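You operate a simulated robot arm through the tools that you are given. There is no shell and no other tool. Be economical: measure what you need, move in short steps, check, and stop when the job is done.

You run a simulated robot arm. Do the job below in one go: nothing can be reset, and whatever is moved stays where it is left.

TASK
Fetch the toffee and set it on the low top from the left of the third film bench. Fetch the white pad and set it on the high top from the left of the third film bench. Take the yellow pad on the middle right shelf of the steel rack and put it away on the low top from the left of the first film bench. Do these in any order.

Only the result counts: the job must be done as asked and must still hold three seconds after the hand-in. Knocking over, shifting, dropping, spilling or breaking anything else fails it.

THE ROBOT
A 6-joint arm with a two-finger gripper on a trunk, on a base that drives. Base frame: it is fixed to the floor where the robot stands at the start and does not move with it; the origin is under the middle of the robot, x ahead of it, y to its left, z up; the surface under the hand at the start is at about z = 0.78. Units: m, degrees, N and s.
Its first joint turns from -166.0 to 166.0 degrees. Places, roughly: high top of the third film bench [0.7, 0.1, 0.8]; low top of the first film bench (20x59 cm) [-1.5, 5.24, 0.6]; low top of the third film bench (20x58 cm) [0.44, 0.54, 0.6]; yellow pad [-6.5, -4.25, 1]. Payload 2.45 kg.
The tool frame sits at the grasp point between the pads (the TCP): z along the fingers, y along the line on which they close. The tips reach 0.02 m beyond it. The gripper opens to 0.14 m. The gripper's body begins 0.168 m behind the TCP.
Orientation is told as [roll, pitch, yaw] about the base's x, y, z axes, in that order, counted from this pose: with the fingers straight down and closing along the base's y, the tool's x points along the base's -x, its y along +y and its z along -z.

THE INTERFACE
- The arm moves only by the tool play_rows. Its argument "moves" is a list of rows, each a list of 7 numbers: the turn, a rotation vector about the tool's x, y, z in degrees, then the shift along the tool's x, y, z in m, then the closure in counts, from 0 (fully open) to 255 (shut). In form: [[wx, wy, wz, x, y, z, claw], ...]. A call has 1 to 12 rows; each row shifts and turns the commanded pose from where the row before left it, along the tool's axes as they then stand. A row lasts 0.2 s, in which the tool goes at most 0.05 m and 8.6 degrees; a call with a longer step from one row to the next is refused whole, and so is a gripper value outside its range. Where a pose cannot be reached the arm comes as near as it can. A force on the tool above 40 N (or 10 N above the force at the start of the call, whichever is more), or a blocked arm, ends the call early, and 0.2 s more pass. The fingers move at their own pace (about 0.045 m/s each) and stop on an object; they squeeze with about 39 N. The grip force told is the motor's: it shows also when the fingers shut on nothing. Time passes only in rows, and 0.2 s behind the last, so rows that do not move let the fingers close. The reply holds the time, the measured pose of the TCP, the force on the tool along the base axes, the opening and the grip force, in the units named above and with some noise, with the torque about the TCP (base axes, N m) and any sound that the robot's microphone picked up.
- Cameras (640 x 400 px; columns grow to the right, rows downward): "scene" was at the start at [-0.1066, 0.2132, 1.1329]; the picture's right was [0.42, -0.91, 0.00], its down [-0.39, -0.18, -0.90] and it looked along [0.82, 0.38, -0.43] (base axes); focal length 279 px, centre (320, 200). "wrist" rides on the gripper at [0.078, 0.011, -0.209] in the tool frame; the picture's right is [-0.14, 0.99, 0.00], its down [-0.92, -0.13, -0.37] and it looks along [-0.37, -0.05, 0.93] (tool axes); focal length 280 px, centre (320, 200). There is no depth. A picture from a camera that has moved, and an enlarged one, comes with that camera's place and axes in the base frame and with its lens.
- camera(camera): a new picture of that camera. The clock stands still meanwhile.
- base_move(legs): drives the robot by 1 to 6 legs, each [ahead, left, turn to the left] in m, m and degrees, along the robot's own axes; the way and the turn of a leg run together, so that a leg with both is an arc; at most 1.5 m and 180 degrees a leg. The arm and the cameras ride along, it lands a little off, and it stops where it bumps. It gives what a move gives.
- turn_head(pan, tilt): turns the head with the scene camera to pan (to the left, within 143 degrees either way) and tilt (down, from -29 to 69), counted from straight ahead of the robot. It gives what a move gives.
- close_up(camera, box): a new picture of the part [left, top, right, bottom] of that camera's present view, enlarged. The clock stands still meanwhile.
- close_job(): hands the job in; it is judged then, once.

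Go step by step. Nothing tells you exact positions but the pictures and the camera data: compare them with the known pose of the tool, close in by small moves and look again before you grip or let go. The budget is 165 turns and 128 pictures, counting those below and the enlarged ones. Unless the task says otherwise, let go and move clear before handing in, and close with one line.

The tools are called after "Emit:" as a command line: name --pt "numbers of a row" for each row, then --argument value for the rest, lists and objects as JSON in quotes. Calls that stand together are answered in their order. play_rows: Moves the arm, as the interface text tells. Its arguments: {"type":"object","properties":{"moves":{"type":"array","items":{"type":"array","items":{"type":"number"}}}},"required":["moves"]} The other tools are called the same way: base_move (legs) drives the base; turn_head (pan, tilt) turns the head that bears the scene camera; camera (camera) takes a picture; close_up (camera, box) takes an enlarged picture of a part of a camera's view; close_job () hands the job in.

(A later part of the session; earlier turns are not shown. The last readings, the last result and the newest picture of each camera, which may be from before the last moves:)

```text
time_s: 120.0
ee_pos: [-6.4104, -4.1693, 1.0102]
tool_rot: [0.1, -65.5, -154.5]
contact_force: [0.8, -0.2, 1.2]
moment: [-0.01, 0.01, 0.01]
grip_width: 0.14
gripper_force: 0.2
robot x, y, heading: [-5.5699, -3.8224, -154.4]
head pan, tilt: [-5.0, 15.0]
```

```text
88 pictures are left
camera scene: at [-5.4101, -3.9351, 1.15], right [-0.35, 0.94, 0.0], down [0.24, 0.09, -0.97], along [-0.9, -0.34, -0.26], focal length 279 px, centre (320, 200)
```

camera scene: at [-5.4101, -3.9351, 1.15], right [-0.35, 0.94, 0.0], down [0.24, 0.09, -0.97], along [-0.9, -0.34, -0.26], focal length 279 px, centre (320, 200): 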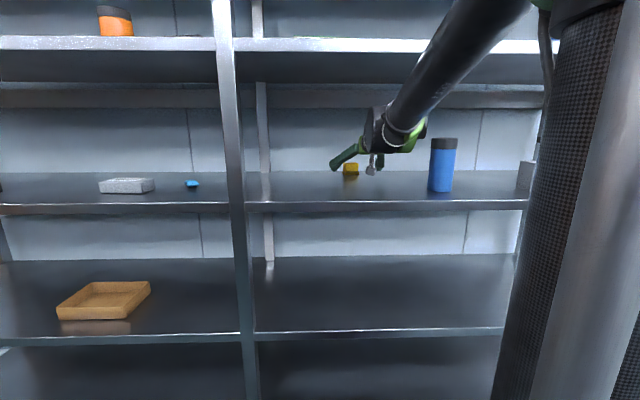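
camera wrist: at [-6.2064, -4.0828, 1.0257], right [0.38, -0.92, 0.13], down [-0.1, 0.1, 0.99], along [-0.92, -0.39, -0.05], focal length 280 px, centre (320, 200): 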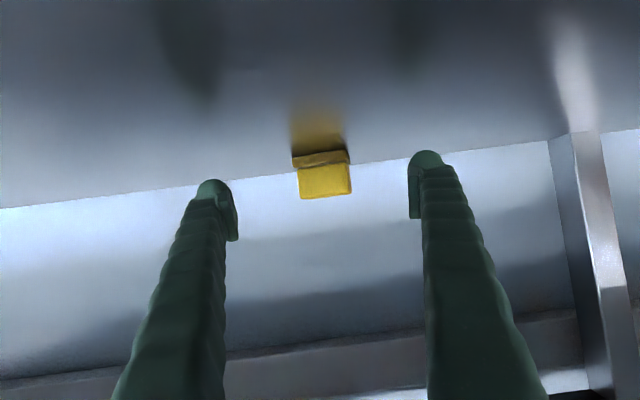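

Still clear under the upper shelf. Final 0.12 m in, slightly down, then close.

Emit:
play_rows --pt "0 0 0 -0.0065 0.001 0.019 0" --pt "0 0 0 -0.0065 0.001 0.019 0" --pt "0 0 0 -0.0065 0.001 0.019 0" --pt "0 0 0 -0.0065 0.001 0.019 0" --pt "0 0 0 -0.0065 0 0.019 0" --pt "0 0 0 -0.0065 0 0.019 0"

Emit:
camera --camera "wrist"

Emit:
camera --camera "scene"

```text
time_s: 121.4
ee_pos: [-6.5159, -4.2267, 0.995]
tool_rot: [0.0, -65.5, -154.2]
contact_force: [-0.1, 0.1, 0.5]
moment: [0.01, 0.04, 0.02]
grip_width: 0.1401
gripper_force: 0.1
robot x, y, heading: [-5.5679, -3.828, -154.3]
head pan, tilt: [-5.0, 15.0]
```

```text
87 pictures are left
camera wrist: at [-6.3119, -4.1397, 1.0107], right [0.38, -0.92, 0.12], down [-0.1, 0.09, 0.99], along [-0.92, -0.39, -0.05], focal length 280 px, centre (320, 200)
```

wrist: 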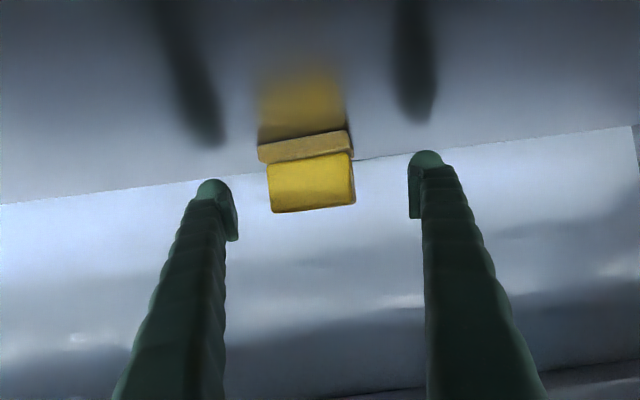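

```text
86 pictures are left
camera scene: at [-5.4103, -3.9352, 1.15], right [-0.35, 0.94, 0.0], down [0.24, 0.09, -0.97], along [-0.9, -0.34, -0.26], focal length 279 px, centre (320, 200)
```

scene: 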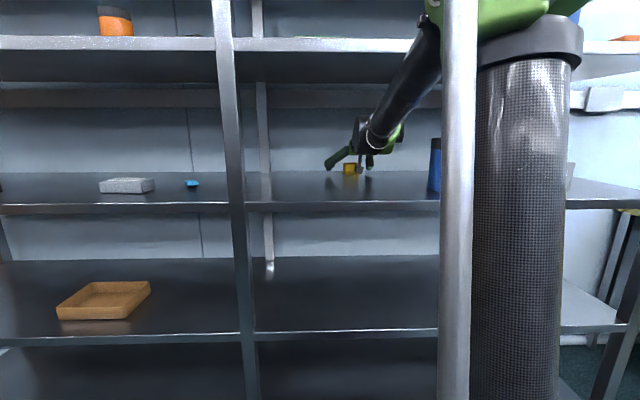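

The pad is between the fingers, about 7 mm to the robot's right. Shifting, advancing 1 cm, and closing.

Emit:
play_rows --pt "0 0 0 -0.0035 -0.007 0.0105 0" --pt "0 0 0 0 0 0 120" --pt "0 0 0 0 0 0 200" --pt "0 0 0 0 0 0 255" --pt "0 0 0 0 0 0 255" --pt "0 0 0 0 0 0 255" --pt "0 0 0 0 0 0 255" --pt "0 0 0 0 0 0 255"

Emit:
camera --camera "wrist"

```text
time_s: 123.2
ee_pos: [-6.5278, -4.2246, 0.9926]
tool_rot: [0.0, -65.5, -154.3]
contact_force: [0.5, -0.1, 0.2]
moment: [0.05, 0.0, 0.01]
grip_width: 0.0576
gripper_force: 38.7
robot x, y, heading: [-5.5656, -3.8291, -154.3]
head pan, tilt: [-5.0, 15.0]
```

```text
85 pictures are left
camera wrist: at [-6.325, -4.1385, 1.0089], right [0.38, -0.92, 0.12], down [-0.1, 0.1, 0.99], along [-0.92, -0.39, -0.05], focal length 280 px, centre (320, 200)
```

wrist: 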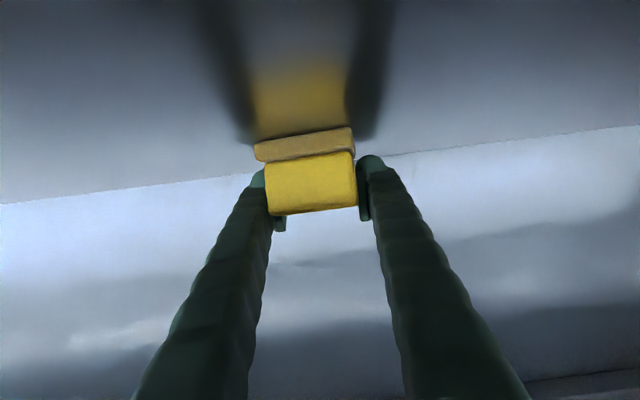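

Gripped at 58 mm. Lifting 1.2 cm and retracting straight out.

Emit:
play_rows --pt "0 0 0 -0.0055 0 -0.0025 255" --pt "0 0 0 -0.0055 0 -0.0025 255" --pt "0 0 0 0.0104 0 -0.0228 255" --pt "0 0 0 0.0145 0 -0.0319 255" --pt "0 0 0 0.0145 0 -0.0319 255" --pt "0 0 0 0.0145 0 -0.0319 255" --pt "0 0 0 0.0145 0 -0.0319 255" --pt "0 0 0 0.0145 0 -0.0319 255" --pt "0 0 0 0.0145 0 -0.0319 255" --pt "0 0 0 0.0145 0 -0.0319 255" --pt "0 0 0 0.0145 0 -0.0319 255" --pt "0 0 0 0.0145 0 -0.0319 255"

Emit:
camera --camera "scene"

```text
time_s: 125.8
ee_pos: [-6.2225, -4.0795, 1.0053]
tool_rot: [0.0, -65.5, -154.3]
contact_force: [0.2, -0.4, -1.5]
moment: [-0.02, 0.02, 0.02]
grip_width: 0.0572
gripper_force: 39.0
robot x, y, heading: [-5.5726, -3.8262, -154.3]
head pan, tilt: [-5.0, 15.0]
```

```text
84 pictures are left
camera scene: at [-5.4104, -3.9352, 1.15], right [-0.35, 0.94, 0.0], down [0.24, 0.09, -0.97], along [-0.9, -0.34, -0.26], focal length 279 px, centre (320, 200)
```

scene: 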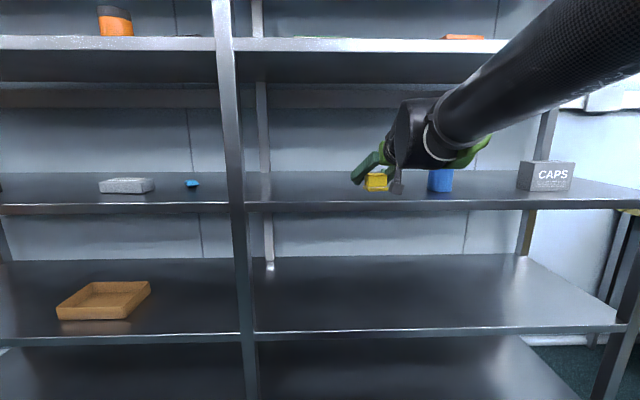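

The pad is held. Retracting further and turning the tool down to the travel pose.

Emit:
play_rows --pt "0 0 0 0.0182 0 -0.04 255" --pt "0 0 0 0.0182 0 -0.04 255" --pt "0 0 0 0.0182 0 -0.04 255" --pt "0 0 0 0.0182 0 -0.04 255" --pt "0 0 0 0.0182 0 -0.04 255" --pt "0 0 0 -0.0387 0 -0.0176 255" --pt "0 0 0 -0.0387 0 -0.0176 255"

Emit:
play_rows --pt "0 8.2 0 0.0124 0 -0.0273 255" --pt "0 8.2 0 0.016 0 -0.0252 255" --pt "0 8.2 0 0.0196 0 -0.0227 255" --pt "0 8.2 0 0.0227 0 -0.0196 255" --pt "0 8.2 0 0.0253 0 -0.0161 255" --pt "0 8.2 0 0.0273 0 -0.0124 255" --pt "0 8.2 0 0.0288 0 -0.0084 255" --pt "0 8.1 0 0.03 0 -0.0043 255"

Emit:
camera --camera "wrist"

```text
time_s: 127.6
ee_pos: [-6.0215, -4.0271, 1.106]
tool_rot: [0.1, -65.5, -148.9]
contact_force: [-0.1, 1.0, -0.4]
moment: [-0.03, 0.01, 0.01]
grip_width: 0.0571
gripper_force: 38.5
robot x, y, heading: [-5.5708, -3.8265, -154.3]
head pan, tilt: [-5.0, 15.0]
stopped in row 7: the arm was blocked; the commanded pose is now the measured one
```

```text
time_s: 129.4
ee_pos: [-5.8149, -3.902, 1.1068]
tool_rot: [0.0, 0.1, -149.5]
contact_force: [-0.2, 0.5, -1.1]
moment: [-0.04, 0.02, 0.02]
grip_width: 0.0571
gripper_force: 39.0
robot x, y, heading: [-5.5681, -3.8276, -154.1]
head pan, tilt: [-5.0, 15.0]
```

```text
83 pictures are left
camera wrist: at [-5.7428, -3.8717, 1.3155], right [0.39, -0.92, 0.0], down [-0.86, -0.36, 0.37], along [-0.34, -0.14, -0.93], focal length 280 px, centre (320, 200)
```

wrist: 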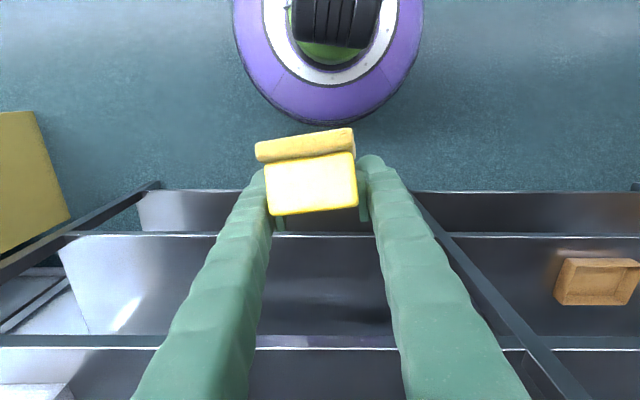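

The pad is secure in the hand. Retracting a bit more and driving back out along the same route, first to the corridor start.

Emit:
play_rows --pt "0 0 0 0.035 0.01 0 255"

Emit:
base_move --legs '[[-0.48, 1.05, -1.3]]'

```text
time_s: 129.8
ee_pos: [-5.7776, -3.8928, 1.1055]
tool_rot: [0.0, 0.0, -149.4]
contact_force: [-0.2, 0.7, -1.2]
moment: [0.0, -0.05, -0.01]
grip_width: 0.057
gripper_force: 38.9
robot x, y, heading: [-5.5737, -3.8283, -154.2]
head pan, tilt: [-5.0, 15.0]
```

```text
time_s: 135.8
ee_pos: [-4.8831, -4.6443, 1.1052]
tool_rot: [0.0, 0.0, -149.1]
contact_force: [-1.1, 0.3, -0.9]
moment: [0.0, 0.02, -0.01]
grip_width: 0.0572
gripper_force: 39.0
robot x, y, heading: [-4.6736, -4.5766, -154.1]
head pan, tilt: [-5.0, 15.0]
```

Emit:
base_move --legs '[[0, 0, -1.3], [0.02, 0.76, 0]]'

Emit:
turn_head --pan 60 --tilt 40

Emit:
camera --camera "scene"

```text
time_s: 140.2
ee_pos: [-4.5846, -5.3461, 1.1046]
tool_rot: [0.0, 0.1, -150.3]
contact_force: [1.0, 0.1, -0.1]
moment: [-0.04, 0.02, 0.01]
grip_width: 0.057
gripper_force: 39.3
robot x, y, heading: [-4.376, -5.2816, -155.4]
head pan, tilt: [-5.0, 15.0]
```

```text
time_s: 141.6
ee_pos: [-4.5849, -5.3449, 1.1055]
tool_rot: [0.0, 0.1, -150.4]
contact_force: [-0.4, -0.2, -0.4]
moment: [0.0, -0.04, -0.03]
grip_width: 0.0567
gripper_force: 38.8
robot x, y, heading: [-4.3754, -5.286, -155.7]
head pan, tilt: [60.0, 40.0]
```

```text
82 pictures are left
camera scene: at [-4.1383, -5.4474, 1.1105], right [-1.0, 0.09, 0.0], down [0.06, 0.64, -0.77], along [-0.07, -0.76, -0.64], focal length 279 px, centre (320, 200)
```

scene: 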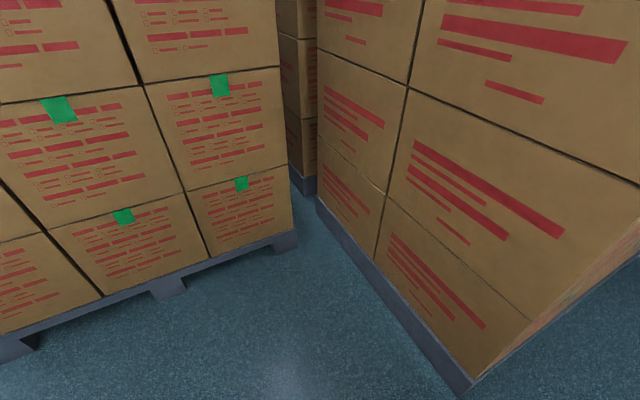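

Clear on both sides. Sliding the rest of the way left, then reversing out.

Emit:
base_move --legs '[[0, 0.76, 0]]'

Emit:
base_move --legs '[[-1.25, 0, 0]]'

```text
time_s: 145.8
ee_pos: [-4.2637, -6.0465, 1.1061]
tool_rot: [-0.1, 0.0, -150.4]
contact_force: [-0.2, -0.2, -0.3]
moment: [0.01, -0.02, 0.01]
grip_width: 0.0574
gripper_force: 38.8
robot x, y, heading: [-4.0518, -5.983, -155.4]
head pan, tilt: [60.0, 40.0]
```

```text
time_s: 152.1
ee_pos: [-3.1275, -5.537, 1.1047]
tool_rot: [-0.1, -0.1, -151.5]
contact_force: [-0.2, 0.2, -0.4]
moment: [-0.02, 0.02, 0.04]
grip_width: 0.0572
gripper_force: 39.1
robot x, y, heading: [-2.9125, -5.4794, -156.4]
head pan, tilt: [60.0, 40.0]
```

Out of the gap. Reversing to the aisle and turning to face along it toward the first bench.

Emit:
base_move --legs '[[-1.49, 0.03, 0], [0, 0, -89]]'

Emit:
turn_head --pan 0 --tilt 15

Emit:
camera --camera "scene"

```text
time_s: 163.2
ee_pos: [-1.5945, -4.7048, 1.1057]
tool_rot: [0.0, 0.1, 121.0]
contact_force: [0.4, -0.5, -0.5]
moment: [0.01, -0.03, -0.02]
grip_width: 0.0571
gripper_force: 39.4
robot x, y, heading: [-1.5263, -4.9117, 116.1]
head pan, tilt: [60.0, 40.0]
```

```text
time_s: 164.5
ee_pos: [-1.5932, -4.7047, 1.1053]
tool_rot: [-0.1, 0.1, 121.0]
contact_force: [0.8, 1.1, 0.2]
moment: [-0.01, -0.04, 0.01]
grip_width: 0.0571
gripper_force: 38.6
robot x, y, heading: [-1.5282, -4.9118, 116.1]
head pan, tilt: [0.0, 15.0]
```

```text
81 pictures are left
camera scene: at [-1.642, -5.0768, 1.15], right [0.9, 0.44, 0.0], down [0.11, -0.23, -0.97], along [-0.42, 0.87, -0.26], focal length 279 px, centre (320, 200)
```

scene: 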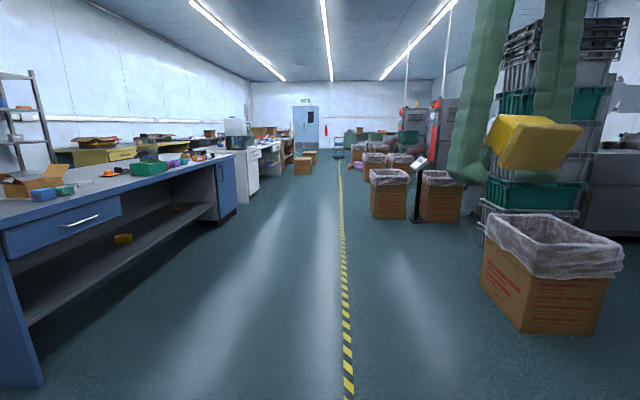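

The aisle along the yellow line is free. Correcting heading and driving ahead.

Emit:
base_move --legs '[[0, 0, -1.5], [1.5, 0, 0], [1.5, 0, 0], [1.4, 0, 0]]'

Emit:
camera --camera "scene"

```text
time_s: 185.8
ee_pos: [-3.4005, -0.7176, 1.1065]
tool_rot: [-0.1, 0.1, 119.9]
contact_force: [-0.2, 0.3, 0.5]
moment: [-0.01, 0.02, -0.01]
grip_width: 0.057
gripper_force: 38.8
robot x, y, heading: [-3.3395, -0.9275, 114.6]
head pan, tilt: [0.0, 15.0]
```

```text
80 pictures are left
camera scene: at [-3.4564, -1.0889, 1.15], right [0.91, 0.42, 0.0], down [0.11, -0.23, -0.97], along [-0.41, 0.88, -0.26], focal length 279 px, centre (320, 200)
```

scene: 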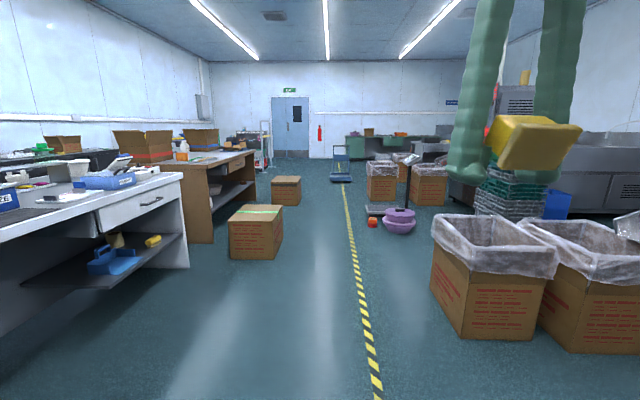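

Boxes left at f≈-4.0, a red item and purple bowls right at f≈-3.0; I'll go down the middle, shifted 8 cm left.

Emit:
base_move --legs '[[1.49, 0.08, 0], [1.45, 0, 0]]'

Emit:
camera --camera "scene"

Emit:
turn_head --pan -60 --tilt 20

Emit:
camera --camera "scene"

```text
time_s: 199.7
ee_pos: [-4.6799, 1.8629, 1.1068]
tool_rot: [0.0, 0.0, 120.4]
contact_force: [-1.0, -0.6, -0.6]
moment: [-0.01, 0.01, 0.0]
grip_width: 0.0571
gripper_force: 39.4
robot x, y, heading: [-4.6168, 1.654, 115.5]
head pan, tilt: [0.0, 15.0]
```

```text
79 pictures are left
camera scene: at [-4.7327, 1.4917, 1.15], right [0.9, 0.43, 0.0], down [0.11, -0.23, -0.97], along [-0.41, 0.87, -0.26], focal length 279 px, centre (320, 200)
```

scene: 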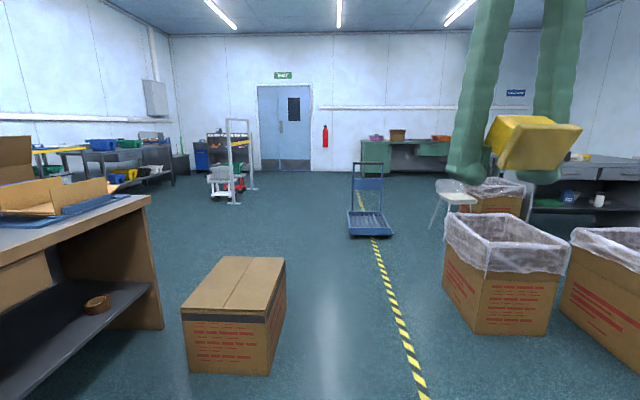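

```text
time_s: 201.0
ee_pos: [-4.6807, 1.8626, 1.1049]
tool_rot: [-0.1, 0.0, 120.3]
contact_force: [-0.2, 0.1, -1.4]
moment: [0.01, 0.01, -0.03]
grip_width: 0.0571
gripper_force: 39.2
robot x, y, heading: [-4.6186, 1.656, 115.1]
head pan, tilt: [-60.0, 20.0]
```

```text
78 pictures are left
camera scene: at [-4.6404, 1.4845, 1.1419], right [0.83, -0.56, 0.0], down [-0.19, -0.28, -0.94], along [0.53, 0.78, -0.34], focal length 279 px, centre (320, 200)
```

scene: 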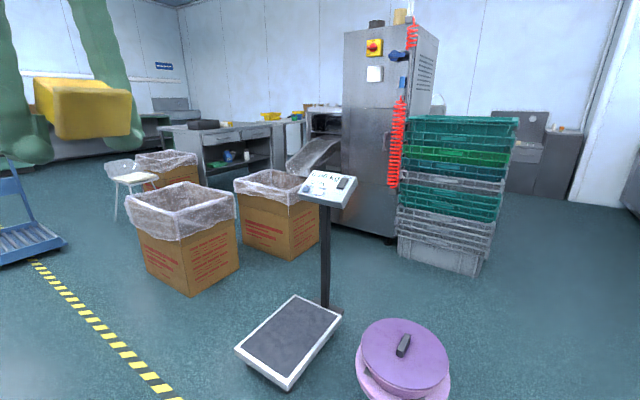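

First bench's lane is the next one, past the bins. I'll continue between the carton (left) and the floor scale (right), shifted 9 cm right.

Emit:
base_move --legs '[[0.0, -0.09, -0.5], [1.1, 0, 0], [1.1, 0, 0], [0, 0, -90]]'

Emit:
turn_head --pan 0 --tilt 25

Emit:
camera --camera "scene"

```text
time_s: 216.5
ee_pos: [-5.2773, 3.7487, 1.1057]
tool_rot: [0.0, -0.1, 29.8]
contact_force: [-0.7, 0.1, -0.5]
moment: [-0.01, -0.05, 0.01]
grip_width: 0.0567
gripper_force: 38.9
robot x, y, heading: [-5.4841, 3.6878, 24.8]
head pan, tilt: [-60.0, 20.0]
```

```text
time_s: 217.8
ee_pos: [-5.2772, 3.7492, 1.1055]
tool_rot: [0.0, 0.0, 29.8]
contact_force: [-0.6, -0.4, -0.9]
moment: [0.02, 0.0, -0.02]
grip_width: 0.0568
gripper_force: 39.0
robot x, y, heading: [-5.4886, 3.6853, 24.9]
head pan, tilt: [0.0, 25.0]
```

```text
77 pictures are left
camera scene: at [-5.6496, 3.8032, 1.1338], right [0.42, -0.91, 0.0], down [-0.38, -0.18, -0.91], along [0.82, 0.38, -0.42], focal length 279 px, centre (320, 200)
```

scene: 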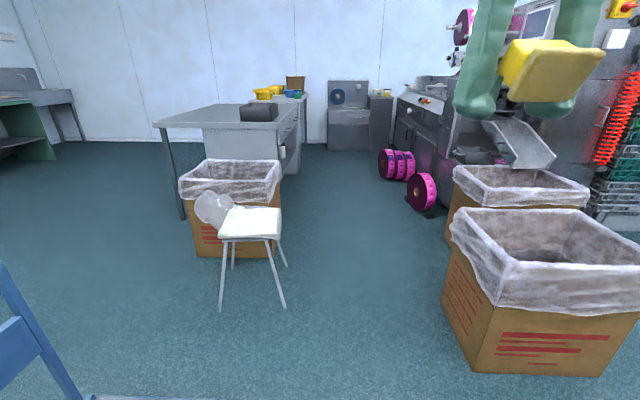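

The first bench is visible at the end of the lane; the lane is about 0.85 m wide past the chair and bins. Driving down it.

Emit:
base_move --legs '[[0.3, -0.05, 0], [1.1, 0, 0], [1.2, 0, 0]]'

Emit:
camera --camera "scene"

```text
time_s: 230.8
ee_pos: [-2.8677, 4.7886, 1.1059]
tool_rot: [0.0, 0.0, 29.6]
contact_force: [0.4, 0.0, -0.1]
moment: [-0.03, -0.01, -0.02]
grip_width: 0.0571
gripper_force: 38.7
robot x, y, heading: [-3.0741, 4.7272, 24.5]
head pan, tilt: [0.0, 25.0]
```

```text
76 pictures are left
camera scene: at [-3.2396, 4.8451, 1.1338], right [0.42, -0.91, 0.0], down [-0.38, -0.18, -0.91], along [0.82, 0.38, -0.42], focal length 279 px, centre (320, 200)
```

scene: 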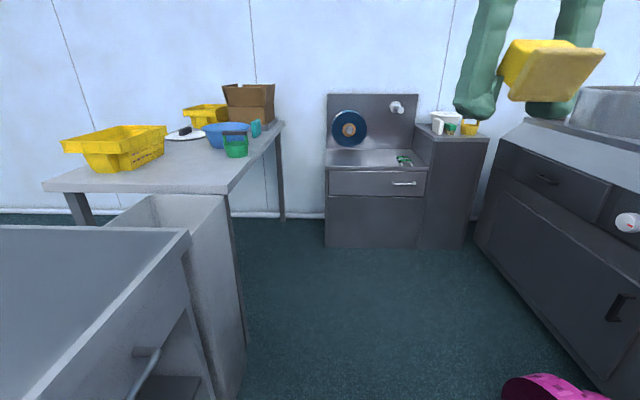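

The low top is at the left of this bench, with a small green item near its right. I'll drive 0.88 m closer and look.

Emit:
base_move --legs '[[0.85, -0.02, 0]]'

Emit:
turn_head --pan -10 --tilt 35

Emit:
camera --camera "scene"

```text
time_s: 235.3
ee_pos: [-2.1024, 5.1274, 1.1049]
tool_rot: [0.0, -0.1, 30.5]
contact_force: [0.1, -0.1, -0.4]
moment: [0.01, 0.0, -0.03]
grip_width: 0.0566
gripper_force: 38.7
robot x, y, heading: [-2.3107, 5.0632, 25.4]
head pan, tilt: [0.0, 25.0]
```

```text
time_s: 236.0
ee_pos: [-2.1026, 5.1287, 1.1044]
tool_rot: [-0.1, 0.0, 30.5]
contact_force: [0.4, -0.5, 0.3]
moment: [0.0, -0.04, 0.03]
grip_width: 0.057
gripper_force: 39.0
robot x, y, heading: [-2.3118, 5.0642, 25.5]
head pan, tilt: [-10.0, 35.0]
```

```text
75 pictures are left
camera scene: at [-2.4729, 5.1624, 1.1181], right [0.27, -0.96, 0.0], down [-0.55, -0.15, -0.82], along [0.79, 0.22, -0.57], focal length 279 px, centre (320, 200)
```

scene: 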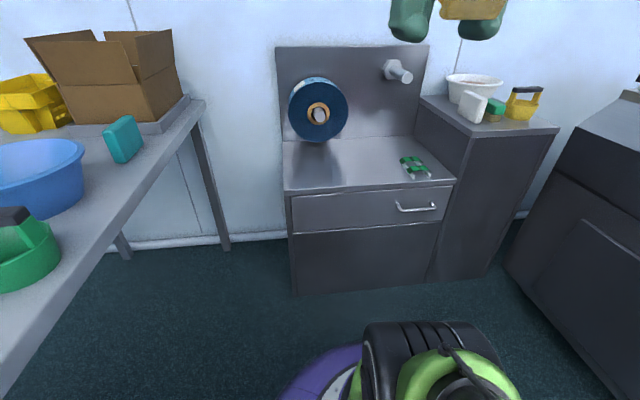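

The low top's middle (about (-1.54, 5.29)) is free. I'll square the yaw, tilt the tool back to the pick attitude and move out over the spot.

Emit:
play_rows --pt "0 0 6 0 0 0 255" --pt "0 -8.2 0 -0.035 -0.011 0 255" --pt "0 -8.2 0 -0.0346 -0.011 0.005 255" --pt "0 -8.2 0 -0.0336 -0.011 0.0099 255" --pt "0 -8.2 0 -0.0318 -0.011 0.0146 255" --pt "0 -8.2 0 -0.0294 -0.011 0.019 255" --pt "0 -8.2 0 -0.0264 -0.011 0.023 255" --pt "0 -8.2 0 -0.0229 -0.011 0.0265 255" --pt "0 -8.1 0 -0.0189 -0.011 0.0295 255"

Emit:
play_rows --pt "0 0 0 0.0241 0 0.0436 255" --pt "0 0 0 0.0241 0 0.0436 255" --pt "0 0 0 0.0241 0 0.0436 255" --pt "0 0 0 0.0241 0 0.0436 255" --pt "0 0 0 0.0241 0 0.0436 255" --pt "0 0 0 0.0241 0 0.0436 255" --pt "0 0 0 0.0241 0 0.0436 255"

Emit:
camera --camera "scene"

Emit:
camera --camera "wrist"

```text
time_s: 237.8
ee_pos: [-1.8694, 5.2271, 1.1381]
tool_rot: [0.0, -55.1, 33.6]
contact_force: [0.4, 0.6, -0.7]
moment: [0.03, -0.07, -0.01]
grip_width: 0.0571
gripper_force: 39.1
robot x, y, heading: [-2.3114, 5.0607, 25.6]
head pan, tilt: [-10.0, 35.0]
stopped in row 8: the arm was blocked; the commanded pose is now the measured one
```

```text
time_s: 239.4
ee_pos: [-1.7397, 5.3076, 0.8244]
tool_rot: [-0.1, -55.2, 33.3]
contact_force: [0.9, -0.4, -1.0]
moment: [0.04, -0.09, -0.01]
grip_width: 0.0572
gripper_force: 39.0
robot x, y, heading: [-2.3084, 5.0642, 25.6]
head pan, tilt: [-10.0, 35.0]
```

```text
74 pictures are left
camera scene: at [-2.4729, 5.1625, 1.118], right [0.27, -0.96, 0.0], down [-0.55, -0.15, -0.82], along [0.79, 0.22, -0.57], focal length 279 px, centre (320, 200)
```

scene: 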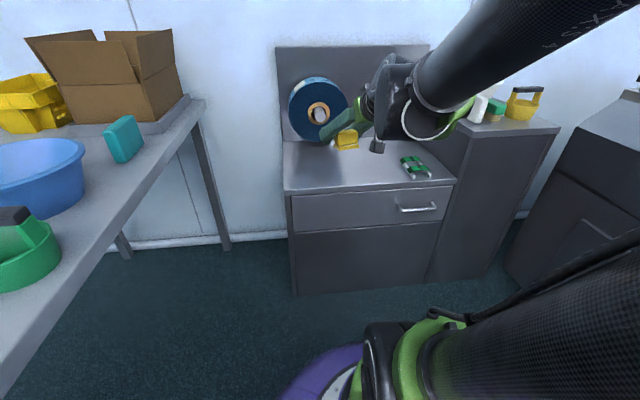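

```text
73 pictures are left
camera wrist: at [-1.9269, 5.1981, 0.8797], right [-0.48, 0.87, 0.11], down [0.26, 0.02, 0.97], along [0.84, 0.49, -0.23], focal length 280 px, centre (320, 200)
```

wrist: 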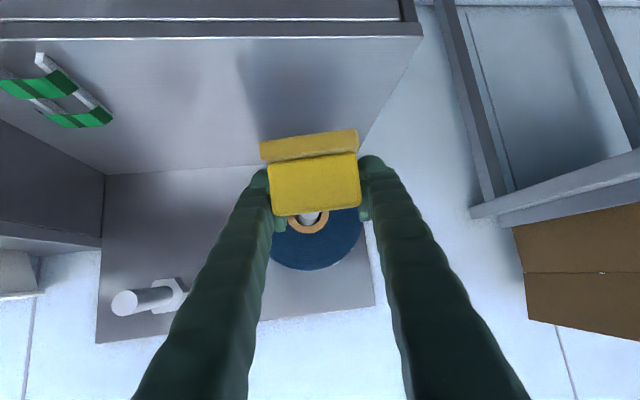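

Tilt stopped at 55° and yaw drifted; now in open reach I'll restore 65.5° tilt and square yaw, then move over the spot at z≈0.70.

Emit:
play_rows --pt "6.97 0 4.87 0 0 0 255" --pt "0 -5.15 0 0 0 0 255" --pt "0 -5.15 0 0 0 0 255" --pt "0 0 0 0.0082 -0.0204 0.0418 255" --pt "0 0 0 0.0082 -0.0204 0.0418 255" --pt "0 0 0 0.0082 -0.0204 0.0418 255" --pt "0 0 0 0.0082 -0.0204 0.0418 255" --pt "0 0 0 0.0082 -0.0204 0.0418 255"

Emit:
camera --camera "scene"

Emit:
camera --camera "wrist"

```text
time_s: 241.2
ee_pos: [-1.5395, 5.2866, 0.6978]
tool_rot: [0.1, -65.4, 24.7]
contact_force: [0.0, 0.2, -0.6]
moment: [0.02, -0.06, -0.01]
grip_width: 0.057
gripper_force: 38.9
robot x, y, heading: [-2.3068, 5.0621, 25.4]
head pan, tilt: [-10.0, 35.0]
```

```text
72 pictures are left
camera scene: at [-2.4728, 5.1624, 1.118], right [0.27, -0.96, 0.0], down [-0.55, -0.15, -0.82], along [0.79, 0.22, -0.57], focal length 279 px, centre (320, 200)
```

scene: 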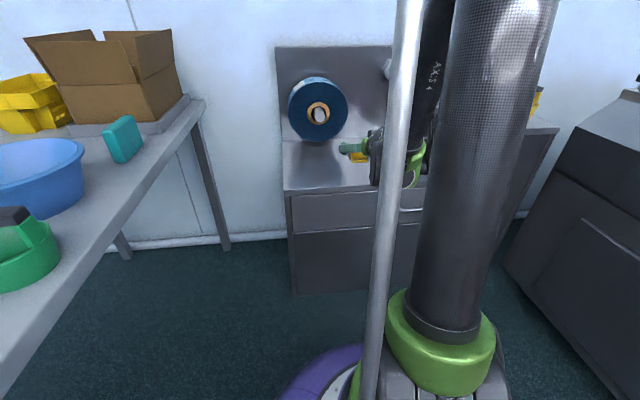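

```text
71 pictures are left
camera wrist: at [-1.7486, 5.2041, 0.7137], right [-0.36, 0.92, 0.12], down [0.1, -0.1, 0.99], along [0.93, 0.37, -0.06], focal length 280 px, centre (320, 200)
```

wrist: 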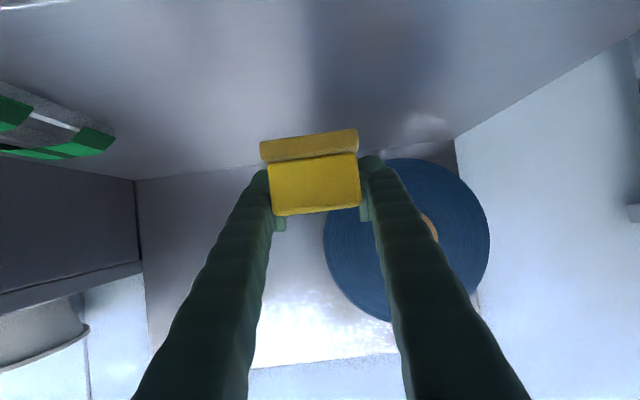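

Over a free area, clear of roll and green item. Lowering in small steps.

Emit:
play_rows --pt "0 0 0 0.0182 0 0.0083 255" --pt "0 0 0 0.0182 0 0.0083 255" --pt "0 0 0 0.0073 0 0.0033 255"

Emit:
close_up --camera "scene" --box '[280, 110, 440, 210]'

Emit:
camera --camera "wrist"

```text
time_s: 242.0
ee_pos: [-1.5395, 5.2866, 0.6514]
tool_rot: [0.1, -65.3, 24.8]
contact_force: [0.3, -0.2, -0.7]
moment: [0.04, -0.03, 0.0]
grip_width: 0.0569
gripper_force: 39.0
robot x, y, heading: [-2.3096, 5.0645, 25.5]
head pan, tilt: [-10.0, 35.0]
```

```text
4.00 times, centred on (360, 160) of scene
camera zoom: at [-2.4726, 5.1624, 1.118], right [0.27, -0.96, 0.0], down [-0.55, -0.15, -0.82], along [0.79, 0.22, -0.57], focal length 1117 px, centre (160, 360)
```

zoom: 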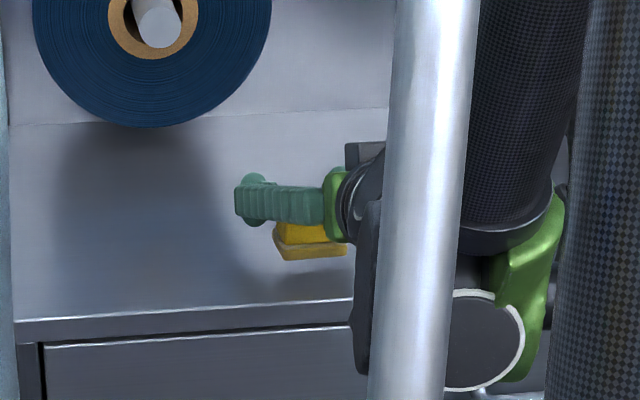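

```text
69 pictures are left
camera wrist: at [-1.7481, 5.2035, 0.6669], right [-0.36, 0.92, 0.12], down [0.1, -0.1, 0.99], along [0.93, 0.37, -0.06], focal length 280 px, centre (320, 200)
```

wrist: 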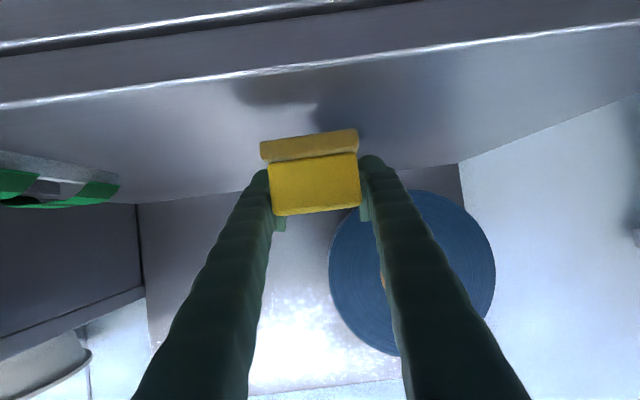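

Emit:
play_rows --pt "0 0 0 0.0091 0 0.0041 255" --pt "0 0 0 0.0055 0 0.0025 255"

Emit:
camera --camera "wrist"

```text
time_s: 242.6
ee_pos: [-1.5406, 5.2869, 0.6347]
tool_rot: [0.0, -65.4, 24.8]
contact_force: [0.1, 0.2, -0.7]
moment: [0.02, 0.0, 0.01]
grip_width: 0.0571
gripper_force: 39.1
robot x, y, heading: [-2.309, 5.0671, 25.4]
head pan, tilt: [-10.0, 35.0]
```

```text
68 pictures are left
camera wrist: at [-1.7483, 5.204, 0.6509], right [-0.36, 0.92, 0.12], down [0.1, -0.1, 0.99], along [0.93, 0.37, -0.06], focal length 280 px, centre (320, 200)
```

wrist: 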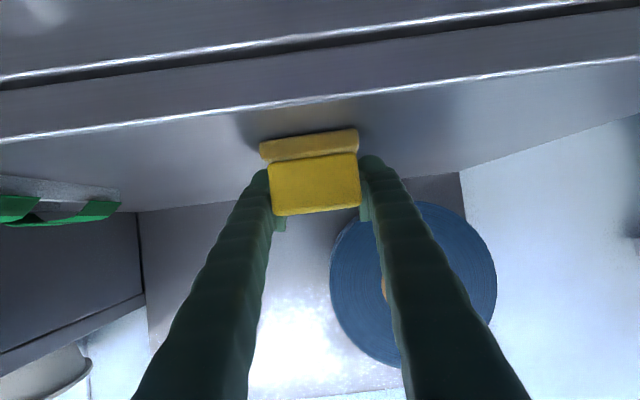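

Emit:
play_rows --pt "0 0 0 0.0036 0 0.0017 255"

Emit:
play_rows --pt "0 0 0 0.0036 0 0.0017 255"

Emit:
play_rows --pt "0 0 0 0.0027 0 0.0012 255"

Emit:
close_up --camera "wrist" --box '[220, 80, 420, 240]'

```text
time_s: 243.1
ee_pos: [-1.5407, 5.2873, 0.6337]
tool_rot: [-0.1, -65.7, 24.6]
contact_force: [-2.7, 0.0, 21.3]
moment: [-0.58, 0.93, -0.03]
grip_width: 0.057
gripper_force: 39.2
robot x, y, heading: [-2.3136, 5.0627, 25.6]
head pan, tilt: [-10.0, 35.0]
stopped in row 1: the force on the tool passed its limit at 43 N (the readings are from after the stop); the commanded pose is now the measured one
```

```text
time_s: 243.4
ee_pos: [-1.54, 5.2861, 0.6333]
tool_rot: [0.1, -65.9, 24.4]
contact_force: [-3.1, 0.0, 24.8]
moment: [-0.57, 1.02, -0.07]
grip_width: 0.0572
gripper_force: 38.9
robot x, y, heading: [-2.3124, 5.0613, 25.8]
head pan, tilt: [-10.0, 35.0]
stopped in row 1: the force on the tool passed its limit at 47 N (the readings are from after the stop); the commanded pose is now the measured one
```

```text
time_s: 243.8
ee_pos: [-1.5408, 5.2875, 0.6319]
tool_rot: [0.0, -66.0, 24.3]
contact_force: [-2.8, 0.6, 25.5]
moment: [-0.59, 0.97, -0.08]
grip_width: 0.0569
gripper_force: 38.9
robot x, y, heading: [-2.31, 5.0641, 25.5]
head pan, tilt: [-10.0, 35.0]
stopped in row 1: the force on the tool passed its limit at 46 N (the readings are from after the stop); the commanded pose is now the measured one
```

```text
2.50 times, centred on (320, 160) of wrist
camera zoom: at [-1.7489, 5.2048, 0.6466], right [-0.36, 0.92, 0.13], down [0.09, -0.1, 0.99], along [0.93, 0.37, -0.04], focal length 701 px, centre (320, 300)
```

zoom: 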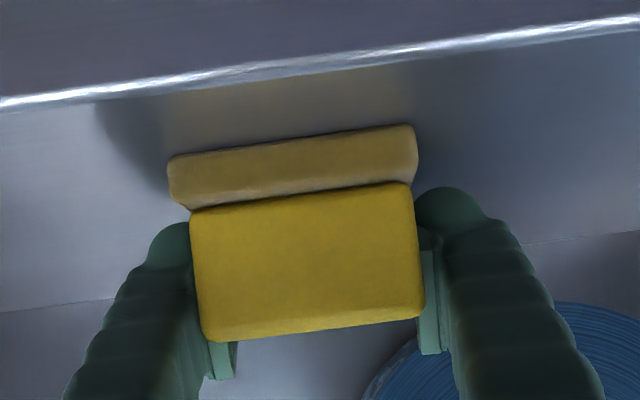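

The pad has touched down (25 N). I'll relieve the press by a millimetre and open.

Emit:
play_rows --pt "0 0 0 -0.0012 0 -0.0005 255" --pt "0 0 0 0 0 0 150" --pt "0 0 0 0 0 0 80" --pt "0 0 0 0 0 0 0" --pt "0 0 0 0 0 0 0" --pt "0 0 0 0 0 0 0" --pt "0 0 0 0 0 0 0"

Emit:
camera --camera "wrist"

```text
time_s: 245.3
ee_pos: [-1.5399, 5.288, 0.6333]
tool_rot: [0.1, -65.9, 24.4]
contact_force: [0.1, -0.8, 0.3]
moment: [-0.01, 0.01, 0.03]
grip_width: 0.1398
gripper_force: 0.0
robot x, y, heading: [-2.3086, 5.0612, 25.4]
head pan, tilt: [-10.0, 35.0]
```

```text
66 pictures are left
camera wrist: at [-1.7482, 5.2049, 0.6472], right [-0.36, 0.92, 0.13], down [0.09, -0.1, 0.99], along [0.93, 0.37, -0.05], focal length 280 px, centre (320, 200)
```

wrist: 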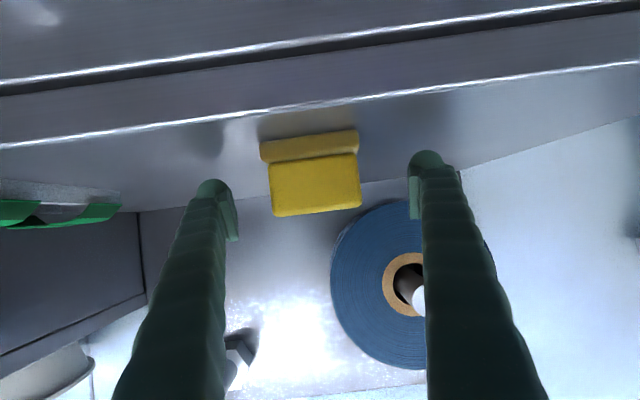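

Pad released and standing. Backing straight out, rising, and returning the tool to vertical.

Emit:
play_rows --pt "0 0 0 0.0166 0 -0.0364 0" --pt "0 0 0 0.0166 0 -0.0364 0" --pt "0 0 0 0.0166 0 -0.0364 0" --pt "0 0 0 0.0166 0 -0.0364 0" --pt "0 0 0 -0.0447 0 -0.0199 0" --pt "0 0 0 -0.0447 0 -0.0199 0" --pt "0 0 0 -0.0447 0 -0.0199 0" --pt "0 0 0 -0.0447 0 -0.0199 0" --pt "0 0 0 -0.0447 0 -0.0199 0" --pt "0 0 0 -0.0447 0 -0.0199 0" --pt "0 0 0 -0.0447 0 -0.0199 0" --pt "0 0 0 -0.0447 0 -0.0199 0"

Emit:
play_rows --pt "0 8.3 0 0 0 0 0" --pt "0 8.3 0 0 0 0 0" --pt "0 8.3 0 0 0 0 0" --pt "0 8.3 0 0 0 0 0" --pt "0 8.3 0 0 0 0 0" --pt "0 8.3 0 0 0 0 0" --pt "0 8.3 0 0 0 0 0" --pt "0 7.8 0 0 0 0 0"

Emit:
camera --camera "scene"

```text
time_s: 247.6
ee_pos: [-1.5861, 5.2326, 0.985]
tool_rot: [0.2, -66.1, 24.4]
contact_force: [-0.2, 0.0, -0.1]
moment: [-0.01, 0.0, 0.0]
grip_width: 0.1401
gripper_force: 0.1
out of reach, approached as far as the arm can: row 2, 3, 4
robot x, y, heading: [-2.3105, 5.0639, 25.8]
head pan, tilt: [-10.0, 35.0]
stopped in row 11: the arm was blocked; the commanded pose is now the measured one
```

```text
time_s: 249.4
ee_pos: [-1.5903, 5.2321, 0.9841]
tool_rot: [0.0, 0.2, 24.4]
contact_force: [-0.6, 0.3, 0.6]
moment: [0.02, -0.1, 0.0]
grip_width: 0.1402
gripper_force: 0.1
robot x, y, heading: [-2.3106, 5.0599, 25.6]
head pan, tilt: [-10.0, 35.0]
```

```text
65 pictures are left
camera scene: at [-2.4729, 5.1623, 1.118], right [0.27, -0.96, 0.0], down [-0.55, -0.15, -0.82], along [0.79, 0.22, -0.57], focal length 279 px, centre (320, 200)
```

scene: 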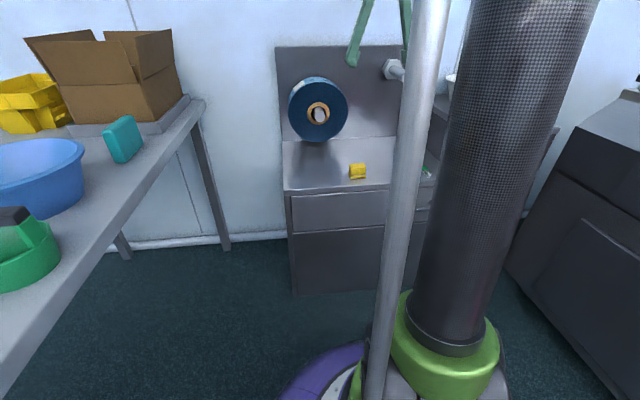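

Emit:
close_up --camera "scene" --box '[280, 120, 400, 200]'

Emit:
play_rows --pt "0 0 0 0 0 -0.05 0" --pt "0 0 0 0.02 0 -0.04 0" --pt "0 0 0 0.045 0 -0.01 0" --pt "0 0 0 0.045 0 0 0" --pt "0 0 0 0.045 0 0 0" --pt "0 0 0 0.045 0 0 0" --pt "0 0 0 0.045 0 0 0" --pt "0 0 0 0.045 0 0 0" --pt "0 0 0 0.045 0 0 0" --pt "0 0 0 0.045 0 0 0" --pt "0 0 0 0.045 0 0 0"

Emit:
camera --camera "scene"

```text
5.00 times, centred on (340, 160) of scene
camera zoom: at [-2.4729, 5.1623, 1.118], right [0.27, -0.96, 0.0], down [-0.55, -0.15, -0.82], along [0.79, 0.22, -0.57], focal length 1396 px, centre (220, 400)
```

zoom: 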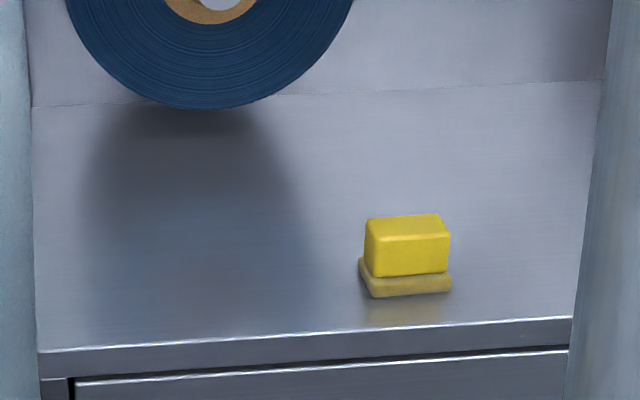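

```text
time_s: 251.6
ee_pos: [-1.8361, 5.0825, 1.1211]
tool_rot: [-0.1, 0.0, 25.5]
contact_force: [-0.3, 0.2, 0.5]
moment: [0.07, -0.03, 0.01]
grip_width: 0.1398
gripper_force: 0.2
robot x, y, heading: [-2.3127, 5.0632, 25.3]
head pan, tilt: [-10.0, 35.0]
stopped in row 11: the arm was blocked; the commanded pose is now the measured one
```

```text
63 pictures are left
camera scene: at [-2.4769, 5.1751, 1.1192], right [0.41, -0.91, 0.0], down [-0.51, -0.23, -0.83], along [0.75, 0.34, -0.56], focal length 279 px, centre (320, 200)
```

scene: 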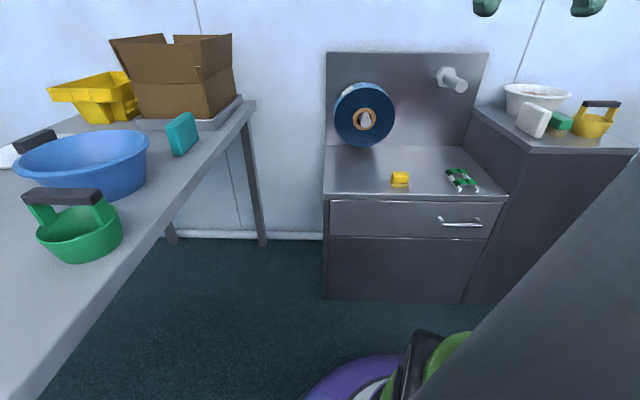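

The yellow pad stands well on the low top. The arm seems to have nudged my own camera mast while folding; I'll move the tool sideways first, then tuck.

Emit:
play_rows --pt "0 0 0 -0.03 0.03 0 0" --pt "0 0 0 0 0.045 0 0" --pt "0 0 0 0 0.045 0 0" --pt "0 0 0 0 0.045 0 0" --pt "0 0 0 0.045 0 0 0" --pt "0 0 0 0.045 0 0 0" --pt "0 0 0 0.045 0 0 0" --pt "0 0 0 0.03 0 0 0"

Emit:
turn_head --pan -140 --tilt 25

Emit:
camera --camera "scene"

```text
time_s: 253.4
ee_pos: [-2.0306, 5.1729, 1.1218]
tool_rot: [0.2, -0.1, 25.3]
contact_force: [0.2, -1.2, 1.0]
moment: [0.02, 0.02, 0.01]
grip_width: 0.1402
gripper_force: 0.1
robot x, y, heading: [-2.3147, 5.0629, 25.4]
head pan, tilt: [-10.0, 35.0]
```

```text
time_s: 255.6
ee_pos: [-2.0302, 5.1721, 1.1209]
tool_rot: [0.1, 0.0, 25.3]
contact_force: [0.6, -0.2, 0.6]
moment: [-0.01, 0.04, -0.01]
grip_width: 0.1399
gripper_force: 0.0
robot x, y, heading: [-2.3112, 5.0587, 25.6]
head pan, tilt: [-140.0, 25.0]
```

```text
62 pictures are left
camera scene: at [-2.4713, 5.1144, 1.123], right [-0.27, -0.96, 0.0], down [-0.51, 0.14, -0.85], along [0.82, -0.23, -0.53], focal length 279 px, centre (320, 200)
```

scene: 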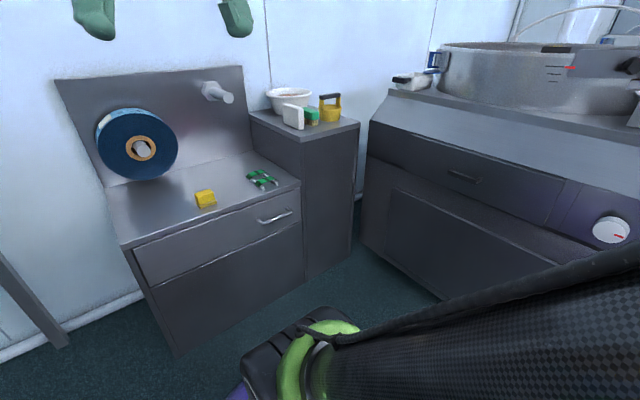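

I'll recentre the head, then reverse out of the lane.

Emit:
turn_head --pan 0 --tilt 20

Emit:
base_move --legs '[[0, 0, -0.9], [-1.2, 0.01, 0], [-1.1, 0, 0]]'

Emit:
camera --camera "scene"

```text
time_s: 257.8
ee_pos: [-2.0302, 5.173, 1.1204]
tool_rot: [0.0, 0.1, 25.3]
contact_force: [-0.8, 0.0, 0.1]
moment: [0.01, 0.01, -0.02]
grip_width: 0.14
gripper_force: 0.1
robot x, y, heading: [-2.3131, 5.0641, 25.3]
head pan, tilt: [0.0, 20.0]
```

```text
time_s: 269.4
ee_pos: [-4.1175, 4.2171, 1.1212]
tool_rot: [0.1, 0.0, 23.8]
contact_force: [-0.4, 0.9, 0.4]
moment: [0.0, 0.0, -0.01]
grip_width: 0.14
gripper_force: 0.1
robot x, y, heading: [-4.3994, 4.1136, 23.8]
head pan, tilt: [0.0, 20.0]
```

```text
61 pictures are left
camera scene: at [-4.5603, 4.2341, 1.1419], right [0.41, -0.91, 0.0], down [-0.31, -0.14, -0.94], along [0.86, 0.38, -0.34], focal length 279 px, centre (320, 200)
```

scene: 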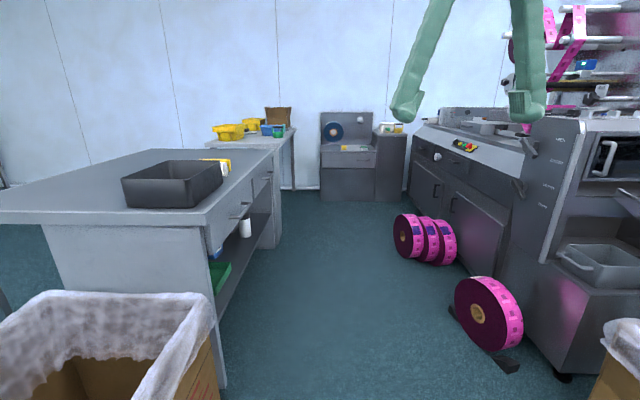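

Emit:
base_move --legs '[[0, 0, 0.8], [-1.13, 0, 0], [0, 0, -90]]'

Emit:
camera --camera "scene"

```text
time_s: 279.3
ee_pos: [-5.321, 3.3564, 1.1222]
tool_rot: [0.1, 0.0, -64.1]
contact_force: [0.6, -1.1, -0.3]
moment: [-0.02, 0.0, 0.02]
grip_width: 0.14
gripper_force: 0.2
robot x, y, heading: [-5.4338, 3.6294, -63.9]
head pan, tilt: [0.0, 20.0]
```

```text
60 pictures are left
camera scene: at [-5.3195, 3.7978, 1.1419], right [-0.9, -0.44, 0.0], down [-0.15, 0.31, -0.94], along [0.41, -0.84, -0.34], focal length 279 px, centre (320, 200)
```

scene: 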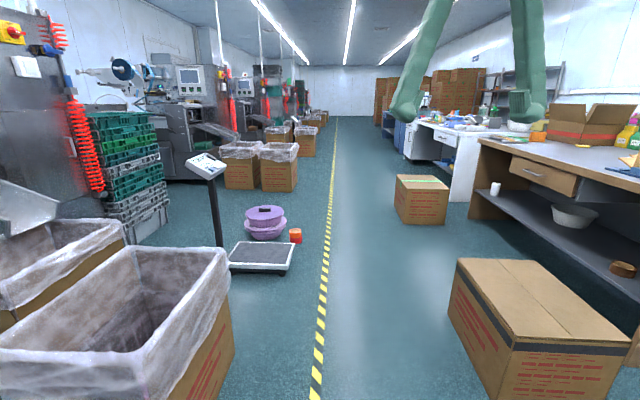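

The return way is clear along f≈-3.43. Driving back to lane three.

Emit:
base_move --legs '[[0, 0, -1.5], [1.45, 0, 0], [1.45, 0, 0]]'

Emit:
base_move --legs '[[1.1, 0, 0], [1.0, 0, 0], [0, 0, 90]]'

Emit:
camera --camera "scene"

```text
time_s: 293.7
ee_pos: [-4.143, 0.6987, 1.1207]
tool_rot: [0.1, 0.0, -65.6]
contact_force: [-0.6, -0.9, 0.3]
moment: [0.0, 0.01, -0.03]
grip_width: 0.1399
gripper_force: 0.2
robot x, y, heading: [-4.2518, 0.9825, -65.7]
head pan, tilt: [0.0, 20.0]
```

```text
time_s: 307.9
ee_pos: [-3.1072, -0.8326, 1.1215]
tool_rot: [0.1, 0.0, 23.6]
contact_force: [0.0, 0.0, -0.2]
moment: [-0.03, -0.01, 0.0]
grip_width: 0.1399
gripper_force: 0.0
robot x, y, heading: [-3.3924, -0.9332, 23.9]
head pan, tilt: [0.0, 20.0]
```

```text
59 pictures are left
camera scene: at [-3.5502, -0.8134, 1.1419], right [0.4, -0.91, 0.0], down [-0.31, -0.14, -0.94], along [0.86, 0.38, -0.34], focal length 279 px, centre (320, 200)
```

scene: 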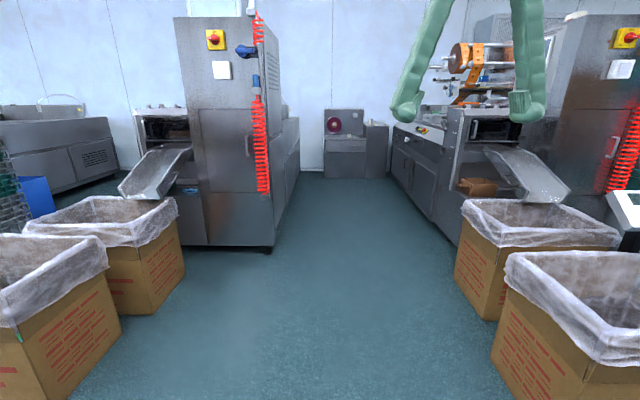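

Lane three ahead is clear, bench three visible. Driving in.

Emit:
base_move --legs '[[0, 0, 0.7], [1.45, 0, 0], [1.45, 0, 0]]'

Emit:
turn_head --pan 0 --tilt 30

Emit:
camera --camera "scene"

```text
time_s: 322.4
ee_pos: [-0.487, 0.4678, 1.1218]
tool_rot: [0.0, 0.0, 26.8]
contact_force: [-0.6, -0.4, -0.2]
moment: [0.01, 0.02, -0.01]
grip_width: 0.14
gripper_force: 0.1
robot x, y, heading: [-0.7638, 0.3496, 26.8]
head pan, tilt: [0.0, 20.0]
```

```text
time_s: 323.1
ee_pos: [-0.487, 0.4664, 1.1217]
tool_rot: [0.0, 0.0, 26.7]
contact_force: [-0.1, 0.2, 0.1]
moment: [0.0, 0.0, 0.02]
grip_width: 0.1399
gripper_force: 0.0
robot x, y, heading: [-0.7669, 0.3504, 26.9]
head pan, tilt: [0.0, 30.0]
```

```text
58 pictures are left
camera scene: at [-0.9332, 0.4616, 1.1259], right [0.45, -0.89, 0.0], down [-0.45, -0.23, -0.87], along [0.77, 0.39, -0.5], focal length 279 px, centre (320, 200)
```

scene: 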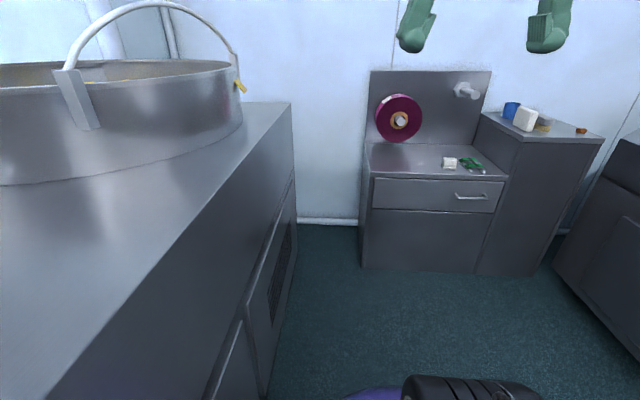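

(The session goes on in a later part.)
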